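You operate a simulated robot arm through the tools that you are given. There is no shell and no other tool. Be economical: measure what you need, move in short steps, check, and stop when the job is done.

You are at the controls of a simulated robot arm. One attempt, no reset.

Task
Take the small blue brush and leave it on the yellow machine tray.

The check looks at the end state, three seconds after you hand in, the way a careful person would. Anything else that was tipped, shoved, dropped, spilled or broken makes it a failure.

Robot
A 7-joint arm with a two-finger parallel gripper, fixed in place. Base frame: the origin is at the foot of the arm, x ahead of it, y to its left, z up; the work surface is at about z = 0. Readings come in m, degrees, newtons and seconds.
With the tool pointing down near the work surface it reaches from about 0.24 to 0.62 m from the base axis. Its first joint turns from -66.0 to 66.0 degrees. Payload 2.6 kg.
Tool frame: the origin (TCP) lies between the finger pads and is the grasp point; the fingertips stand 0.03 m ahead of it; z points along the fingers, y is the line along which they close. Largest opening 0.094 m; finger width 0.028, thickness 0.01; the body of the gripper, 0.05 by 0.096 m, starts 0.055 m behind the TCP.
Orientation is that of the tool frame in the base frame, as a unit quaternion [x, y, z, w]. With the fingers straight down and closing along the base's y, the tool's x points along the base's -x, its y along +y and its z along -z.

Tools
- The arm moves only by the tool arm_command. Its arguments are lists of equal length, an entry for each row: "fingers": the opening in per cent of the stroke, from 0 (shut) to 100 (fully open); "translation": the shift along the tool's x, y, z in m, a list of three; "rotation": the turn, a rotation vector about the tool's x, y, z in degrees, a list of three. In form: {"fingers": [fingers, ...], "translation": [[dx, dy, dz], ...], "rotation": [[ax, ay, az], ...]}. A call has 1 to 12 rows; each row shifts and turns the commanded pose from where the row before left it, along the tool's axes as they then stand. Rows are played at 5 a second. More than 0.05 m and 8.6 degrees between two rows, or a gripper value outside its range, and nothing of the call is played. A pose out of reach is approached as far as the arm can. The call stops where the force on the tool passes 40 N (or 10 N more than at its start, if that is more) or the arm is blocked; 0.2 s more then pass. Each finger travels about 0.072 m/s and halts on what it meets, pressing with about 28 N; the grip force reading is that of the motor and also rises with nothing between the fingers. The clock runs only during rows and for 0.2 s after the last one: add rows that do not move to give the fingers time. It gives the time, the measured TCP pose, the force on the tool (base axes), the opening and the grip force at its end, in the units of the frame above (readings bear some noise).
- Cameras (640 x 400 px; columns grow to the right, rows downward): "scene" is fixed at [0.0226, 0.4231, 0.5653]; the picture's right is [-0.87, -0.49, 0.00], its down [-0.27, 0.48, -0.83] and it looks along [0.41, -0.72, -0.56] (base axes); focal length 312 px, centre (320, 200). "wrist" rides on the gripper at [-0.037, 0, -0.058] in the tool frame; the picture's right is [0.00, -1.00, 0.00], its down [0.97, 0.00, -0.24] and it looks along [0.24, 0.00, 0.97] (tool axes); focal length 218 px, centre (320, 200).
- grab_frame(camera): a new picture of that camera. It takes no simulated time.
- pixel_to_xyz(camera, pixels): there is no depth. For up to 12 entries [column, row, z] of the newest picture of that camera ("zoom" is the newest enlarged one), the place [x, y] in the base frame at which the ray of that pixel passes the height z, good to about 0.002 m. It takes no simulated time.
- zoom(camera, box): a new picture of the part [left, top, right, bottom] of that camera's present view, enlarged. It takes no simulated time.
- finish_job(): hands the job in; it is judged then, once.

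Work in short steps. Measure before you move; look again where a grasp or a placing could have gone wrong, and mend it. You have 60 turns and 20 pictures in all, those below and enlarged ones among them. Open the gripper and draw the arm clear of the work before you hand the job in, unless the task says otherwise; then end with one line.

The tools are called as a command line: name --argument value ..., lists and objects as JSON in quotes. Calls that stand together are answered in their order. arm_command: Moves the arm, as the interface text tells. Its arguments: {"type":"object","properties":{"fingers":{"type":"array"},"translation":{"type":"array"},"rotation":{"type":"array"}},"required":["fingers","translation","rotation"]} The other tools are called the same way: grab_frame (camera) takes a picture; pixel_to_xyz (camera, pixels) gives the place at which the rays of pixels pass given heights; zoom (camera, box) takes an enlarged picture of a part of a camera's view; finish_job () hands the job in.

At the start:

```text
time: 0.0
tcp_pos: [0.3833, -0.2086, 0.2401]
tool_rot: [0.001, 1.0, 0.0, 0.0]
ft_force: [0.1, -0.2, 0.6]
finger_gap: 0.0941
grasp_force: 0.0
```

scene: 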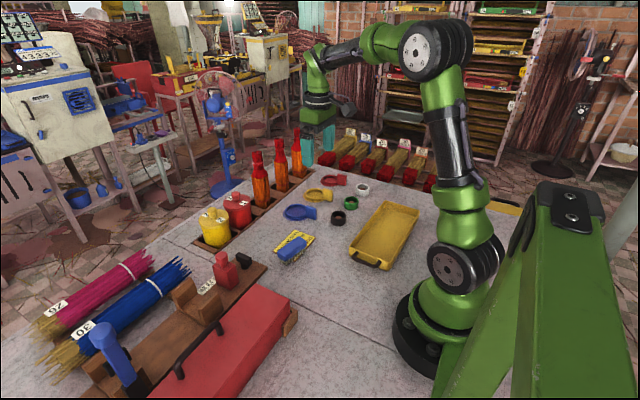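
wrist: 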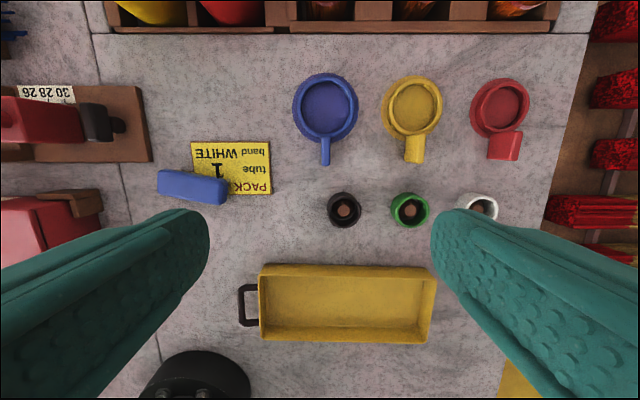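

The wrist picture shows a blue block at about (192,187), partly on a yellow card, and the yellow tray at (345,303). I zoom in on both before measuring.

zoom --camera "scene" --box '[250, 160, 430, 280]'

zoom --camera "wrist" --box '[130, 120, 290, 220]'

```text
3.33 times, centred on (340, 220) of scene
```

zoom: 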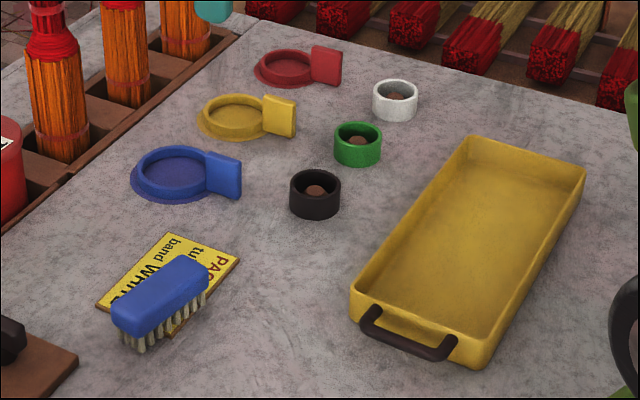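

```text
4.00 times, centred on (210, 170) of wrist
```

zoom: 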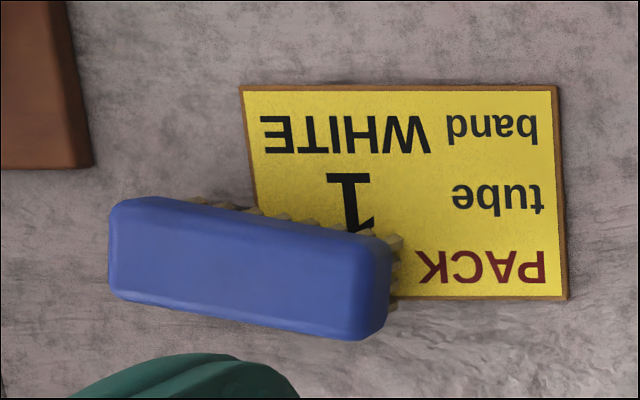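

The blue thing is a brush, bristles down and one end resting on the card. I measure its top corners and the tray at several heights from both cameras to get the heights.

pixel_to_xyz --camera "zoom" --pixels '[[120, 203, 0.03], [388, 245, 0.03], [360, 335, 0.03], [112, 290, 0.03], [250, 268, 0.03], [250, 268, 0.04], [250, 268, 0.02]]'

pixel_to_xyz --camera "scene" --pixels '[[291.5, 246, 0.02], [291.5, 246, 0.03], [291.5, 246, 0.04], [278, 251, 0.03], [304, 240, 0.03], [384, 202, 0.03], [418, 209, 0.03], [350, 246, 0.03], [386, 269, 0.03], [380, 235, 0.0]]'

pixel_to_xyz --camera "wrist" --pixels '[[259, 264, 0.03], [436, 267, 0.03], [431, 342, 0.03], [259, 342, 0.03], [240, 305, 0.03], [345, 303, 0.0], [344, 210, 0.02], [259, 264, 0.02], [436, 267, 0.02], [325, 165, 0.02]]'

```text
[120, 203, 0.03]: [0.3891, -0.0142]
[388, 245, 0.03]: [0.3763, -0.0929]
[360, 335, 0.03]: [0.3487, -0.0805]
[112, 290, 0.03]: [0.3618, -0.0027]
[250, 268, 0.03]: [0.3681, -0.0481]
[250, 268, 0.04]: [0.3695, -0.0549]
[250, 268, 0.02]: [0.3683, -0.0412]
```

```text
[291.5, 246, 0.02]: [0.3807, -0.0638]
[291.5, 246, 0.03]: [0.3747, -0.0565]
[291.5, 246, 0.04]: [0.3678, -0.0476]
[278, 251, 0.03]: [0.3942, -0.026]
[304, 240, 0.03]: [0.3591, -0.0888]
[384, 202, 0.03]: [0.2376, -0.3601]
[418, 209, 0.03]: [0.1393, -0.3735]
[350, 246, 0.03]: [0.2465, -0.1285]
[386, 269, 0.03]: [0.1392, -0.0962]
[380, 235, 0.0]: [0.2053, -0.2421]
```

```text
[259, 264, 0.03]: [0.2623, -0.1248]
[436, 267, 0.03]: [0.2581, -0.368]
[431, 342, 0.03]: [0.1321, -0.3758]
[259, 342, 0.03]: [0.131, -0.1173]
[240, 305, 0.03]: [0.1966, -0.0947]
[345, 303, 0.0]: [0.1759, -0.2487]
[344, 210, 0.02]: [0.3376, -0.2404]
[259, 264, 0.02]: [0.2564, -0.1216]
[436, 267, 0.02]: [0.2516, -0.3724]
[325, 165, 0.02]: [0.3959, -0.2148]
```

Both cameras agree on a brush centre near (0.370, -0.052) with its top at about z 0.035. The long axis is roughly along y, and the tray spans about x 0.14–0.25, y -0.365 to -0.125. I move above the brush at the present height and start turning so the fingers close across its width.

arm_command --fingers '[100, 100, 100, 100, 100, 100, 100, 100, 100, 100, 100, 100]' --translation '[[0.003, 0.039, 0], [0.003, 0.039, 0], [0.003, 0.039, 0], [0.003, 0.039, 0], [0, 0, 0], [0, 0, 0], [0, 0, 0], [0, 0, 0], [0, 0, 0], [0, 0, 0], [0, 0, 0], [0, 0, 0]]' --rotation '[[0, 0, 0], [0, 0, 0], [0, 0, 0], [0, 0, 0], [0, 0, 8.5], [0, 0, 8.5], [0, 0, 8.5], [0, 0, 8.5], [0, 0, 8.5], [0, 0, 8.5], [0, 0, 8.5], [0, 0, 8.5]]'

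arm_command --fingers '[100, 100, 100, 100, 100]' --translation '[[0, 0, 0], [0, 0, 0], [0, 0, 0.03], [0, 0, 0.03], [0, 0, 0]]' --rotation '[[0, 0, 8.5], [0, 0, 8.5], [0, 0, 8.5], [0, 0, 6], [0, 0, 0]]'

grab_frame --camera "wrist"

```text
time: 2.6
tcp_pos: [0.3707, -0.0511, 0.24]
tool_rot: [0.561, 0.828, 0.0, 0.0]
ft_force: [-0.6, -0.2, -0.6]
finger_gap: 0.0938
grasp_force: 0.0
```

```text
time: 3.8
tcp_pos: [0.3681, -0.0534, 0.1787]
tool_rot: [0.764, 0.645, 0.0, 0.0]
ft_force: [0.7, 0.1, 0.2]
finger_gap: 0.0941
grasp_force: 0.0
```

```text
15 pictures are left
```

wrist: 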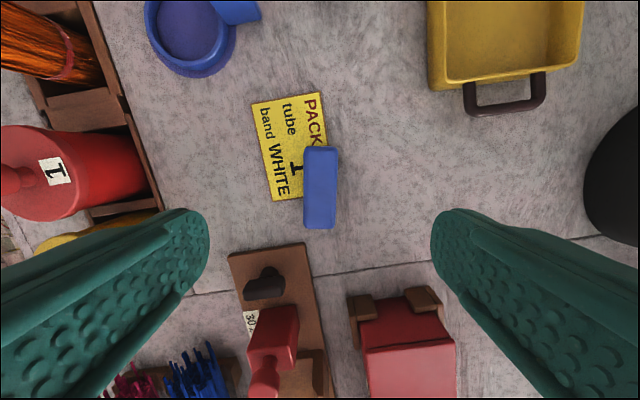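

The brush now stands upright in the picture at (320,188), in line with the fingers. I measure its ends and edges, and the base of the red stand at (270,290).

pixel_to_xyz --camera "wrist" --pixels '[[321, 147, 0.035], [319, 229, 0.035], [304, 188, 0.035], [337, 188, 0.035], [320, 188, 0.03], [270, 247, 0.02], [265, 285, 0.03], [312, 290, 0.02], [350, 295, 0.04]]'

zoom --camera "wrist" --box '[240, 80, 400, 240]'

```text
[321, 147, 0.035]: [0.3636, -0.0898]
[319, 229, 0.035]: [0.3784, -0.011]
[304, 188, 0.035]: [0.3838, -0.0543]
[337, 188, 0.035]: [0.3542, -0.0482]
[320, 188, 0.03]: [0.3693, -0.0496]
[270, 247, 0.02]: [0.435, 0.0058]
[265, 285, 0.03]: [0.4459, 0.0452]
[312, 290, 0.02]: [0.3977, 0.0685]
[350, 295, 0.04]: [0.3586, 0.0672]
```

```text
2.50 times, centred on (320, 160) of wrist
```

zoom: 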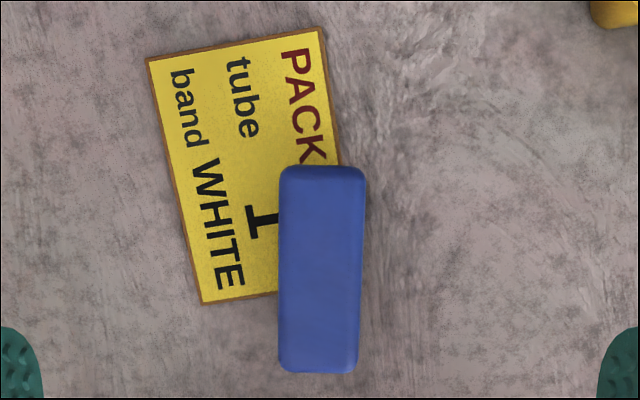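

The brush centre is (0.3695, -0.0505), 0.03 wide and 0.08 long, turned about 10°, which matches the tool. I go down with a 60% opening, stopping with the fingertips at about z 0.012, above the card.

arm_command --fingers '[65, 65, 65, 65, 65, 65, 65]' --translation '[[0.003, 0.001, 0], [0, 0, 0.03], [0, 0, 0.03], [0, 0, 0.03], [0, 0, 0.025], [0, 0, 0.022], [0, 0, 0]]' --rotation '[[0, 0, 0.8], [0, 0, 0], [0, 0, 0], [0, 0, 0], [0, 0, 0], [0, 0, 0], [0, 0, 0]]'

zoom --camera "scene" --box '[230, 180, 390, 280]'

```text
time: 5.4
tcp_pos: [0.3698, -0.0485, 0.0418]
tool_rot: [0.768, 0.64, 0.0, 0.0]
ft_force: [-0.4, 0.3, 0.1]
finger_gap: 0.061
grasp_force: 0.1
```

```text
4.00 times, centred on (310, 230) of scene
```

zoom: 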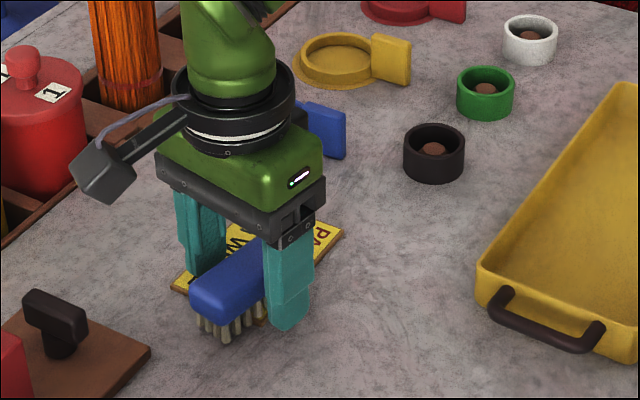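

The fingers straddle the blue body at (230,280) of the zoom, with the tips clear of the card. I close and then lift slowly.

arm_command --fingers '[20, 15, 15, 15, 15]' --translation '[[0, 0, 0], [0, 0, 0], [0, 0, 0], [0, 0, 0], [0, 0, 0]]' --rotation '[[0, 0, 0], [0, 0, 0], [0, 0, 0], [0, 0, 0], [0, 0, 0]]'

arm_command --fingers '[15, 15, 15, 15, 15, 15]' --translation '[[0, 0, -0.01], [0, 0, -0.02], [0, 0, -0.03], [0, 0, -0.03], [0, 0, -0.03], [0, 0, 0]]' --rotation '[[0, 0, 0], [0, 0, 0], [0, 0, 0], [0, 0, 0], [0, 0, 0], [0, 0, 0]]'

grab_frame --camera "scene"

grab_frame --camera "wrist"

```text
time: 6.6
tcp_pos: [0.3715, -0.0481, 0.043]
tool_rot: [0.767, 0.641, -0.001, 0.0]
ft_force: [0.0, -0.2, 1.1]
finger_gap: 0.0355
grasp_force: 27.8
```

```text
time: 8.0
tcp_pos: [0.3701, -0.0484, 0.1635]
tool_rot: [0.767, 0.641, 0.001, 0.0]
ft_force: [-0.2, -0.1, -0.2]
finger_gap: 0.0144
grasp_force: 0.0
```

```text
12 pictures are left
```

scene: 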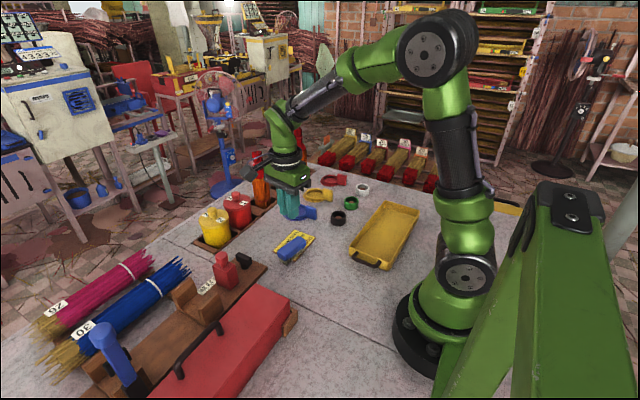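

```text
11 pictures are left
```

wrist: 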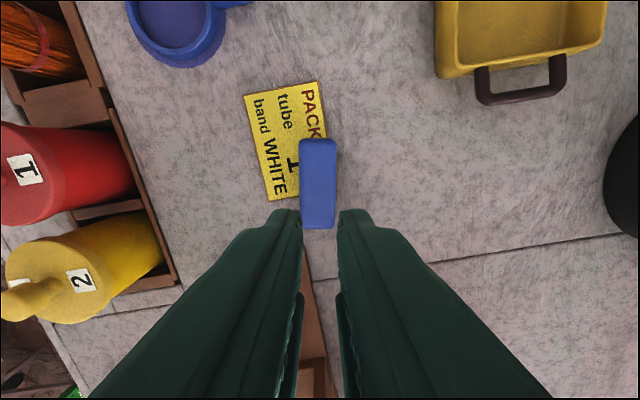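

The grasp slipped: the gap fell to 0.014 and the brush still lies on the card at (318,184) of the wrist view. I remeasure its position and top height with zooms before a deeper grasp.

zoom --camera "scene" --box '[260, 220, 324, 270]'

pixel_to_xyz --camera "wrist" --pixels '[[318, 140, 0.03], [318, 228, 0.03], [300, 184, 0.03], [337, 184, 0.03], [318, 184, 0.02], [318, 184, 0.03], [318, 184, 0.04], [300, 142, 0.03], [336, 142, 0.03], [335, 226, 0.03], [301, 226, 0.03]]'

```text
8.00 times, centred on (292, 245) of scene
```

zoom: 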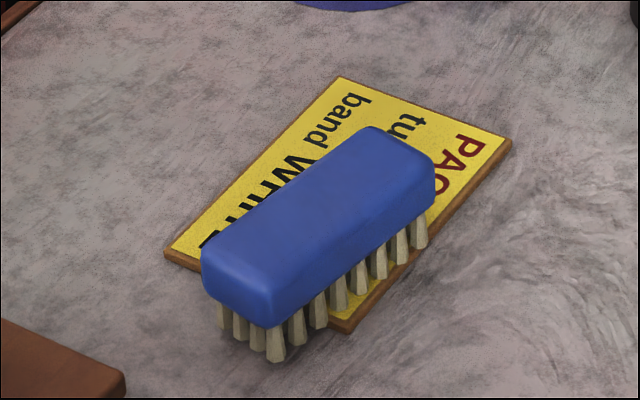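

```text
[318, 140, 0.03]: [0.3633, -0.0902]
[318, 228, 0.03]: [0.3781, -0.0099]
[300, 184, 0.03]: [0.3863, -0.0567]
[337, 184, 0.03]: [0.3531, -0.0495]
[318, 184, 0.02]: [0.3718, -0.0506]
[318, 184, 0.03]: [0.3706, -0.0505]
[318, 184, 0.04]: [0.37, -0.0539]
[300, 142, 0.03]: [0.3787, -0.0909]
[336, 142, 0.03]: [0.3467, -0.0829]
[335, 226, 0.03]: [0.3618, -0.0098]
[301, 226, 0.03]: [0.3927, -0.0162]
```

The brush is still in place, its blue body standing on bristles. I work out the height of body bottom and top at the near corner (275,290)–(275,325) of this zoom.

pixel_to_xyz --camera "zoom" --pixels '[[275, 295, 0.03], [275, 295, 0.035], [275, 295, 0.04], [275, 326, 0.015], [275, 326, 0.02], [275, 326, 0.025], [276, 360, 0.0], [435, 165, 0.03], [435, 165, 0.04], [320, 220, 0.03], [320, 220, 0.035], [320, 220, 0.04]]'

```text
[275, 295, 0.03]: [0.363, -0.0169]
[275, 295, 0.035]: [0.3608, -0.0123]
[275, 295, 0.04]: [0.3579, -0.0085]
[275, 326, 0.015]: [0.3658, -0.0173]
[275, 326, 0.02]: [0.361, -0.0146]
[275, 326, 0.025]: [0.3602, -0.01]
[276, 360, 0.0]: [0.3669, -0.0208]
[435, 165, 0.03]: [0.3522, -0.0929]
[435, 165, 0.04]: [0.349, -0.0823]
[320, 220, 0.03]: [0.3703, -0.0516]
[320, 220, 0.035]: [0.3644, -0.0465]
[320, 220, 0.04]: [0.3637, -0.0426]
```

The body spans about z 0.018–0.035, so the first grip held it only with the rounded tips. I reopen, recentre by about 2.5 mm, and go down to TCP z of about 0.037 (tips about 0.007, still above the card).

arm_command --fingers '[65, 65, 65, 65, 65, 65, 65, 65, 65]' --translation '[[-0.0024, 0.001, 0], [0, 0, 0], [0, 0, 0.03], [0, 0, 0.03], [0, 0, 0.03], [0, 0, 0.02], [0, 0, 0.01], [0, 0, 0.005], [0, 0, 0]]' --rotation '[[0, 0, 0], [0, 0, 0], [0, 0, 0], [0, 0, 0], [0, 0, 0], [0, 0, 0], [0, 0, 0], [0, 0, 0], [0, 0, 0]]'

arm_command --fingers '[30, 0, 0, 0, 0, 0, 0]' --translation '[[0, 0, 0], [0, 0, 0], [0, 0, 0], [0, 0, 0], [0, 0, 0], [0, 0, 0], [0, 0, 0]]' --rotation '[[0, 0, 0], [0, 0, 0], [0, 0, 0], [0, 0, 0], [0, 0, 0], [0, 0, 0], [0, 0, 0]]'

arm_command --fingers '[0, 0, 0, 0]' --translation '[[0, 0, -0.004], [0, 0, -0.005], [0, 0, -0.005], [0, 0, 0]]' --rotation '[[0, 0, 0], [0, 0, 0], [0, 0, 0], [0, 0, 0]]'

```text
time: 10.0
tcp_pos: [0.3737, -0.0526, 0.0386]
tool_rot: [0.768, 0.64, 0.0, 0.0]
ft_force: [-0.7, 0.5, 0.3]
finger_gap: 0.0609
grasp_force: 0.0
```

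```text
time: 11.6
tcp_pos: [0.374, -0.0534, 0.0384]
tool_rot: [0.768, 0.641, -0.001, 0.001]
ft_force: [0.6, 0.2, 1.0]
finger_gap: 0.0354
grasp_force: 27.9
```

```text
time: 12.6
tcp_pos: [0.3729, -0.0512, 0.0524]
tool_rot: [0.768, 0.64, 0.0, 0.0]
ft_force: [0.0, 0.5, -0.2]
finger_gap: 0.0358
grasp_force: 28.0
```

The gap holds at 0.0358 with the tool raised 14 mm. I check with a picture whether the brush came along.

zoom --camera "scene" --box '[240, 190, 352, 270]'

```text
5.00 times, centred on (296, 230) of scene
```

zoom: 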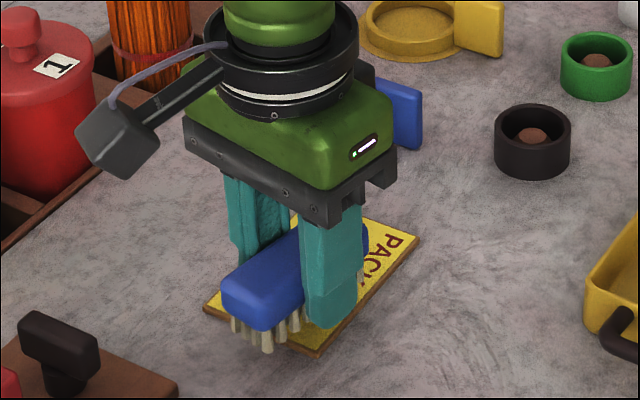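

The bristle ends rose about 5 px against the earlier view, so the brush is lifted level and the card stays put. I keep lifting gently.

arm_command --fingers '[0, 0, 0, 0, 0, 0, 0, 0]' --translation '[[0, 0, -0.005], [0, 0, -0.008], [0, 0, -0.01], [0, 0, -0.012], [0, 0, -0.012], [0, 0, -0.01], [0, 0, -0.005], [0, 0, 0]]' --rotation '[[0, 0, 0], [0, 0, 0], [0, 0, 0], [0, 0, 0], [0, 0, 0], [0, 0, 0], [0, 0, 0], [0, 0, 0]]'

grab_frame --camera "wrist"

```text
time: 14.4
tcp_pos: [0.3723, -0.0527, 0.114]
tool_rot: [0.768, 0.641, 0.0, 0.0]
ft_force: [-0.4, -0.1, -1.5]
finger_gap: 0.0355
grasp_force: 27.3
```

```text
8 pictures are left
```

wrist: 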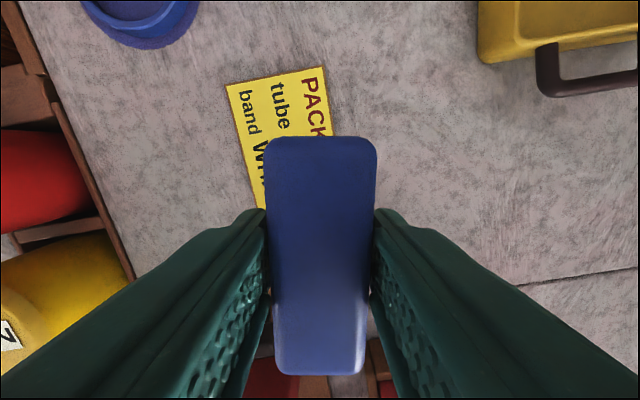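

The brush is held firmly between the pads. I carry it at this height (bristles about 0.075) to above the tray centre near (0.195, -0.245), then turn it parallel to the tray.

arm_command --fingers '[0, 0, 0, 0, 0, 0, 0, 0, 0, 0, 0, 0]' --translation '[[-0.0245, -0.0155, 0], [-0.0245, -0.0155, 0], [-0.0245, -0.0155, 0], [-0.0245, -0.0155, 0], [-0.0245, -0.0155, 0], [-0.0245, -0.0155, 0], [-0.0245, -0.0155, 0], [-0.0245, -0.0155, 0], [-0.0245, -0.0155, 0], [0, 0, 0], [0, 0, 0], [0, 0, 0]]' --rotation '[[0, 0, 0], [0, 0, 0], [0, 0, 0], [0, 0, 0], [0, 0, 0], [0, 0, 0], [0, 0, 0], [0, 0, 0], [0, 0, 0], [0, 0, -5.2], [0, 0, -5.2], [0, 0, 0]]'

grab_frame --camera "scene"

grab_frame --camera "wrist"

```text
time: 17.0
tcp_pos: [0.1959, -0.2433, 0.1139]
tool_rot: [0.706, 0.708, 0.0, 0.0]
ft_force: [0.1, -0.2, -0.7]
finger_gap: 0.0358
grasp_force: 28.3
```

```text
7 pictures are left
```

scene: 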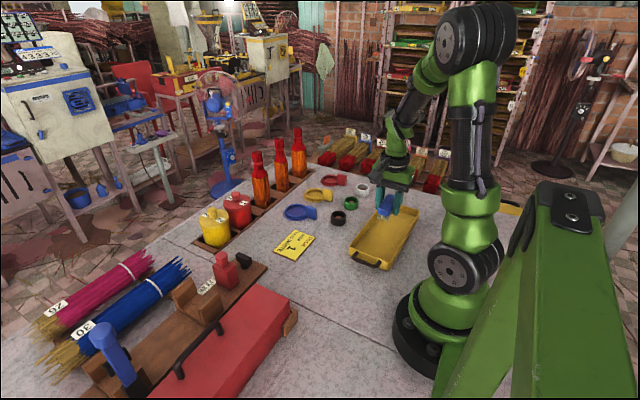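

```text
6 pictures are left
```

wrist: 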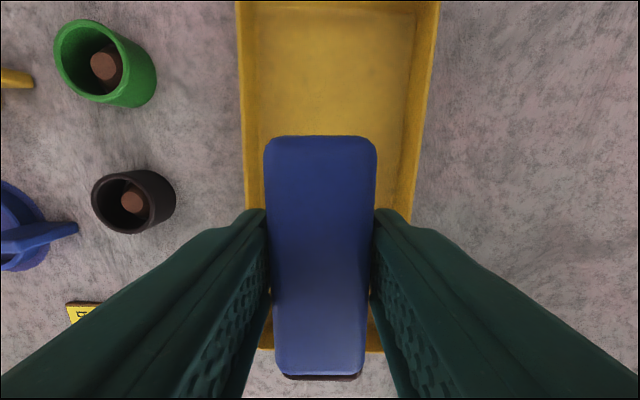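

The brush hangs over the tray. I measure the tray walls in this view to confirm the centre: left rim (237,10)–(247,190), right rim (438,10)–(420,160), near end (320,350).

pixel_to_xyz --camera "wrist" --pixels '[[237, 10, 0.025], [438, 10, 0.025], [245, 160, 0.025], [421, 160, 0.025], [258, 350, 0.025], [383, 352, 0.025], [257, 20, 0.003], [414, 20, 0.003], [262, 160, 0.003], [400, 160, 0.003]]'

```text
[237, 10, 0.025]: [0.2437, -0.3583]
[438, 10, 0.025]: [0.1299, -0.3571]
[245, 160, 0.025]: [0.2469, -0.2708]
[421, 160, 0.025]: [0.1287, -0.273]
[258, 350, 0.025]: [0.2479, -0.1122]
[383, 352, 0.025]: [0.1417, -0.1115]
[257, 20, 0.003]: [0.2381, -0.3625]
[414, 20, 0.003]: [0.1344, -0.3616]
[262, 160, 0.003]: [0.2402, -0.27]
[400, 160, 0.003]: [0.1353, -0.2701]
```

The tray floor spans x 0.135–0.240, centre about 0.188, so I shift 7 mm towards -x. Then I lower until the bristles are just above the floor.

arm_command --fingers '[0, 0, 0, 0, 0, 0, 0, 0, 0]' --translation '[[0, -0.007, 0], [0, 0, 0.015], [0, 0, 0.015], [0, 0, 0.015], [0, 0, 0.012], [0, 0, 0.008], [0, 0, 0.004], [0, 0, 0.002], [0, 0, 0]]' --rotation '[[0, 0, 0], [0, 0, 0], [0, 0, 0], [0, 0, 0], [0, 0, 0], [0, 0, 0], [0, 0, 0], [0, 0, 0], [0, 0, 0]]'

zoom --camera "scene" --box '[330, 170, 442, 280]'

```text
time: 19.0
tcp_pos: [0.1886, -0.244, 0.043]
tool_rot: [0.707, 0.707, 0.001, -0.001]
ft_force: [-0.3, 0.8, -1.4]
finger_gap: 0.0356
grasp_force: 27.9
```

```text
3.64 times, centred on (386, 225) of scene
```

zoom: 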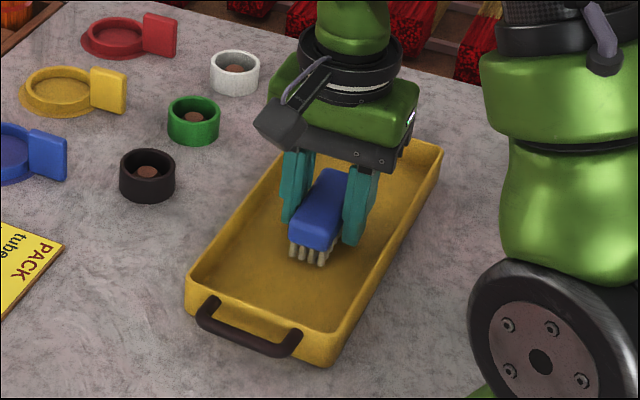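

The brush is within the walls and just above the floor, with no contact force yet. I lower by 1 mm steps, watching the force.

arm_command --fingers '[0, 0, 0]' --translation '[[0, 0, 0.001], [0, 0, 0.001], [0, 0, 0]]' --rotation '[[0, 0, 0], [0, 0, 0], [0, 0, 0]]'

```text
time: 19.8
tcp_pos: [0.1892, -0.2446, 0.0399]
tool_rot: [0.707, 0.708, -0.001, -0.001]
ft_force: [-0.1, 0.2, -0.8]
finger_gap: 0.0357
grasp_force: 28.0
```

There is still no contact, and the tips are at about 0.010. I go 2 mm further.

arm_command --fingers '[0, 0, 0]' --translation '[[0, 0, 0.001], [0, 0, 0.001], [0, 0, 0]]' --rotation '[[0, 0, 0], [0, 0, 0], [0, 0, 0]]'

```text
time: 20.6
tcp_pos: [0.1893, -0.243, 0.0384]
tool_rot: [0.707, 0.708, -0.001, 0.0]
ft_force: [-0.5, 0.0, 0.4]
finger_gap: 0.0359
grasp_force: 27.6
```

The height now matches that of the grasp and the force has turned slightly upward, so the brush is at the floor. I open to about 62%, wait, then rise straight up.

arm_command --fingers '[45, 50, 60, 62, 62, 62, 62, 62, 62, 62, 62]' --translation '[[0, 0, 0], [0, 0, 0], [0, 0, 0], [0, 0, 0], [0, 0, -0.01], [0, 0, -0.02], [0, 0, -0.03], [0, 0, -0.04], [0, 0, -0.04], [0, 0, -0.03], [0, 0, 0]]' --rotation '[[0, 0, 0], [0, 0, 0], [0, 0, 0], [0, 0, 0], [0, 0, 0], [0, 0, 0], [0, 0, 0], [0, 0, 0], [0, 0, 0], [0, 0, 0], [0, 0, 0]]'

grab_frame --camera "scene"

zoom --camera "scene" --box '[250, 160, 430, 280]'

```text
time: 23.0
tcp_pos: [0.1896, -0.2439, 0.2074]
tool_rot: [0.707, 0.707, 0.0, 0.0]
ft_force: [0.4, -0.3, -1.0]
finger_gap: 0.0585
grasp_force: 0.0
```

```text
4 pictures are left
```

scene: 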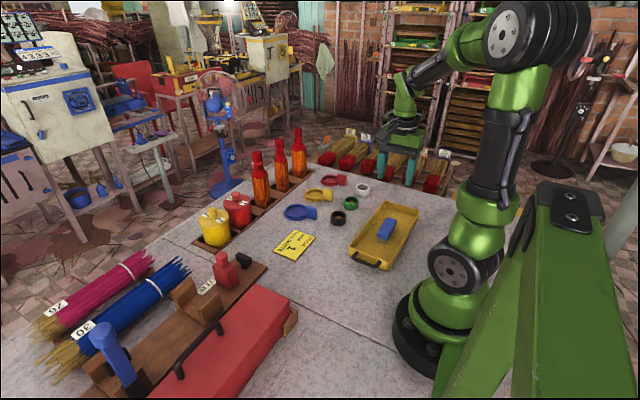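

```text
3.33 times, centred on (340, 220) of scene
```

zoom: 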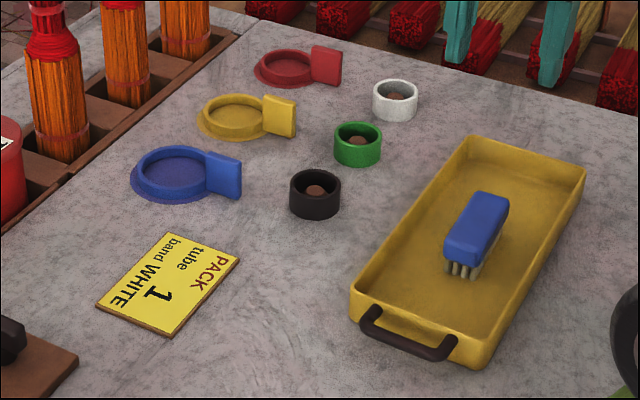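

The brush stands upright in the tray at (477,235) of the zoom, and the card, lids and cups sit where they were. I open the gripper fully and draw it a little higher.

arm_command --fingers '[100, 100, 100, 100]' --translation '[[0, 0, -0.02], [0, 0, -0.02], [0, 0, 0], [0, 0, 0]]' --rotation '[[0, 0, 0], [0, 0, 0], [0, 0, 0], [0, 0, 0]]'

```text
time: 24.0
tcp_pos: [0.1906, -0.2439, 0.2479]
tool_rot: [0.706, 0.708, 0.0, -0.001]
ft_force: [-0.2, 0.6, 0.2]
finger_gap: 0.0941
grasp_force: 0.2
```

The gripper is open and clear at z 0.248, so I hand the job in.

finish_job

```text
The job is handed in.
```

The small blue brush is standing on its bristles in the yellow machine tray; the first grasp slipped, the second held, and nothing else looked moved in the last picture.
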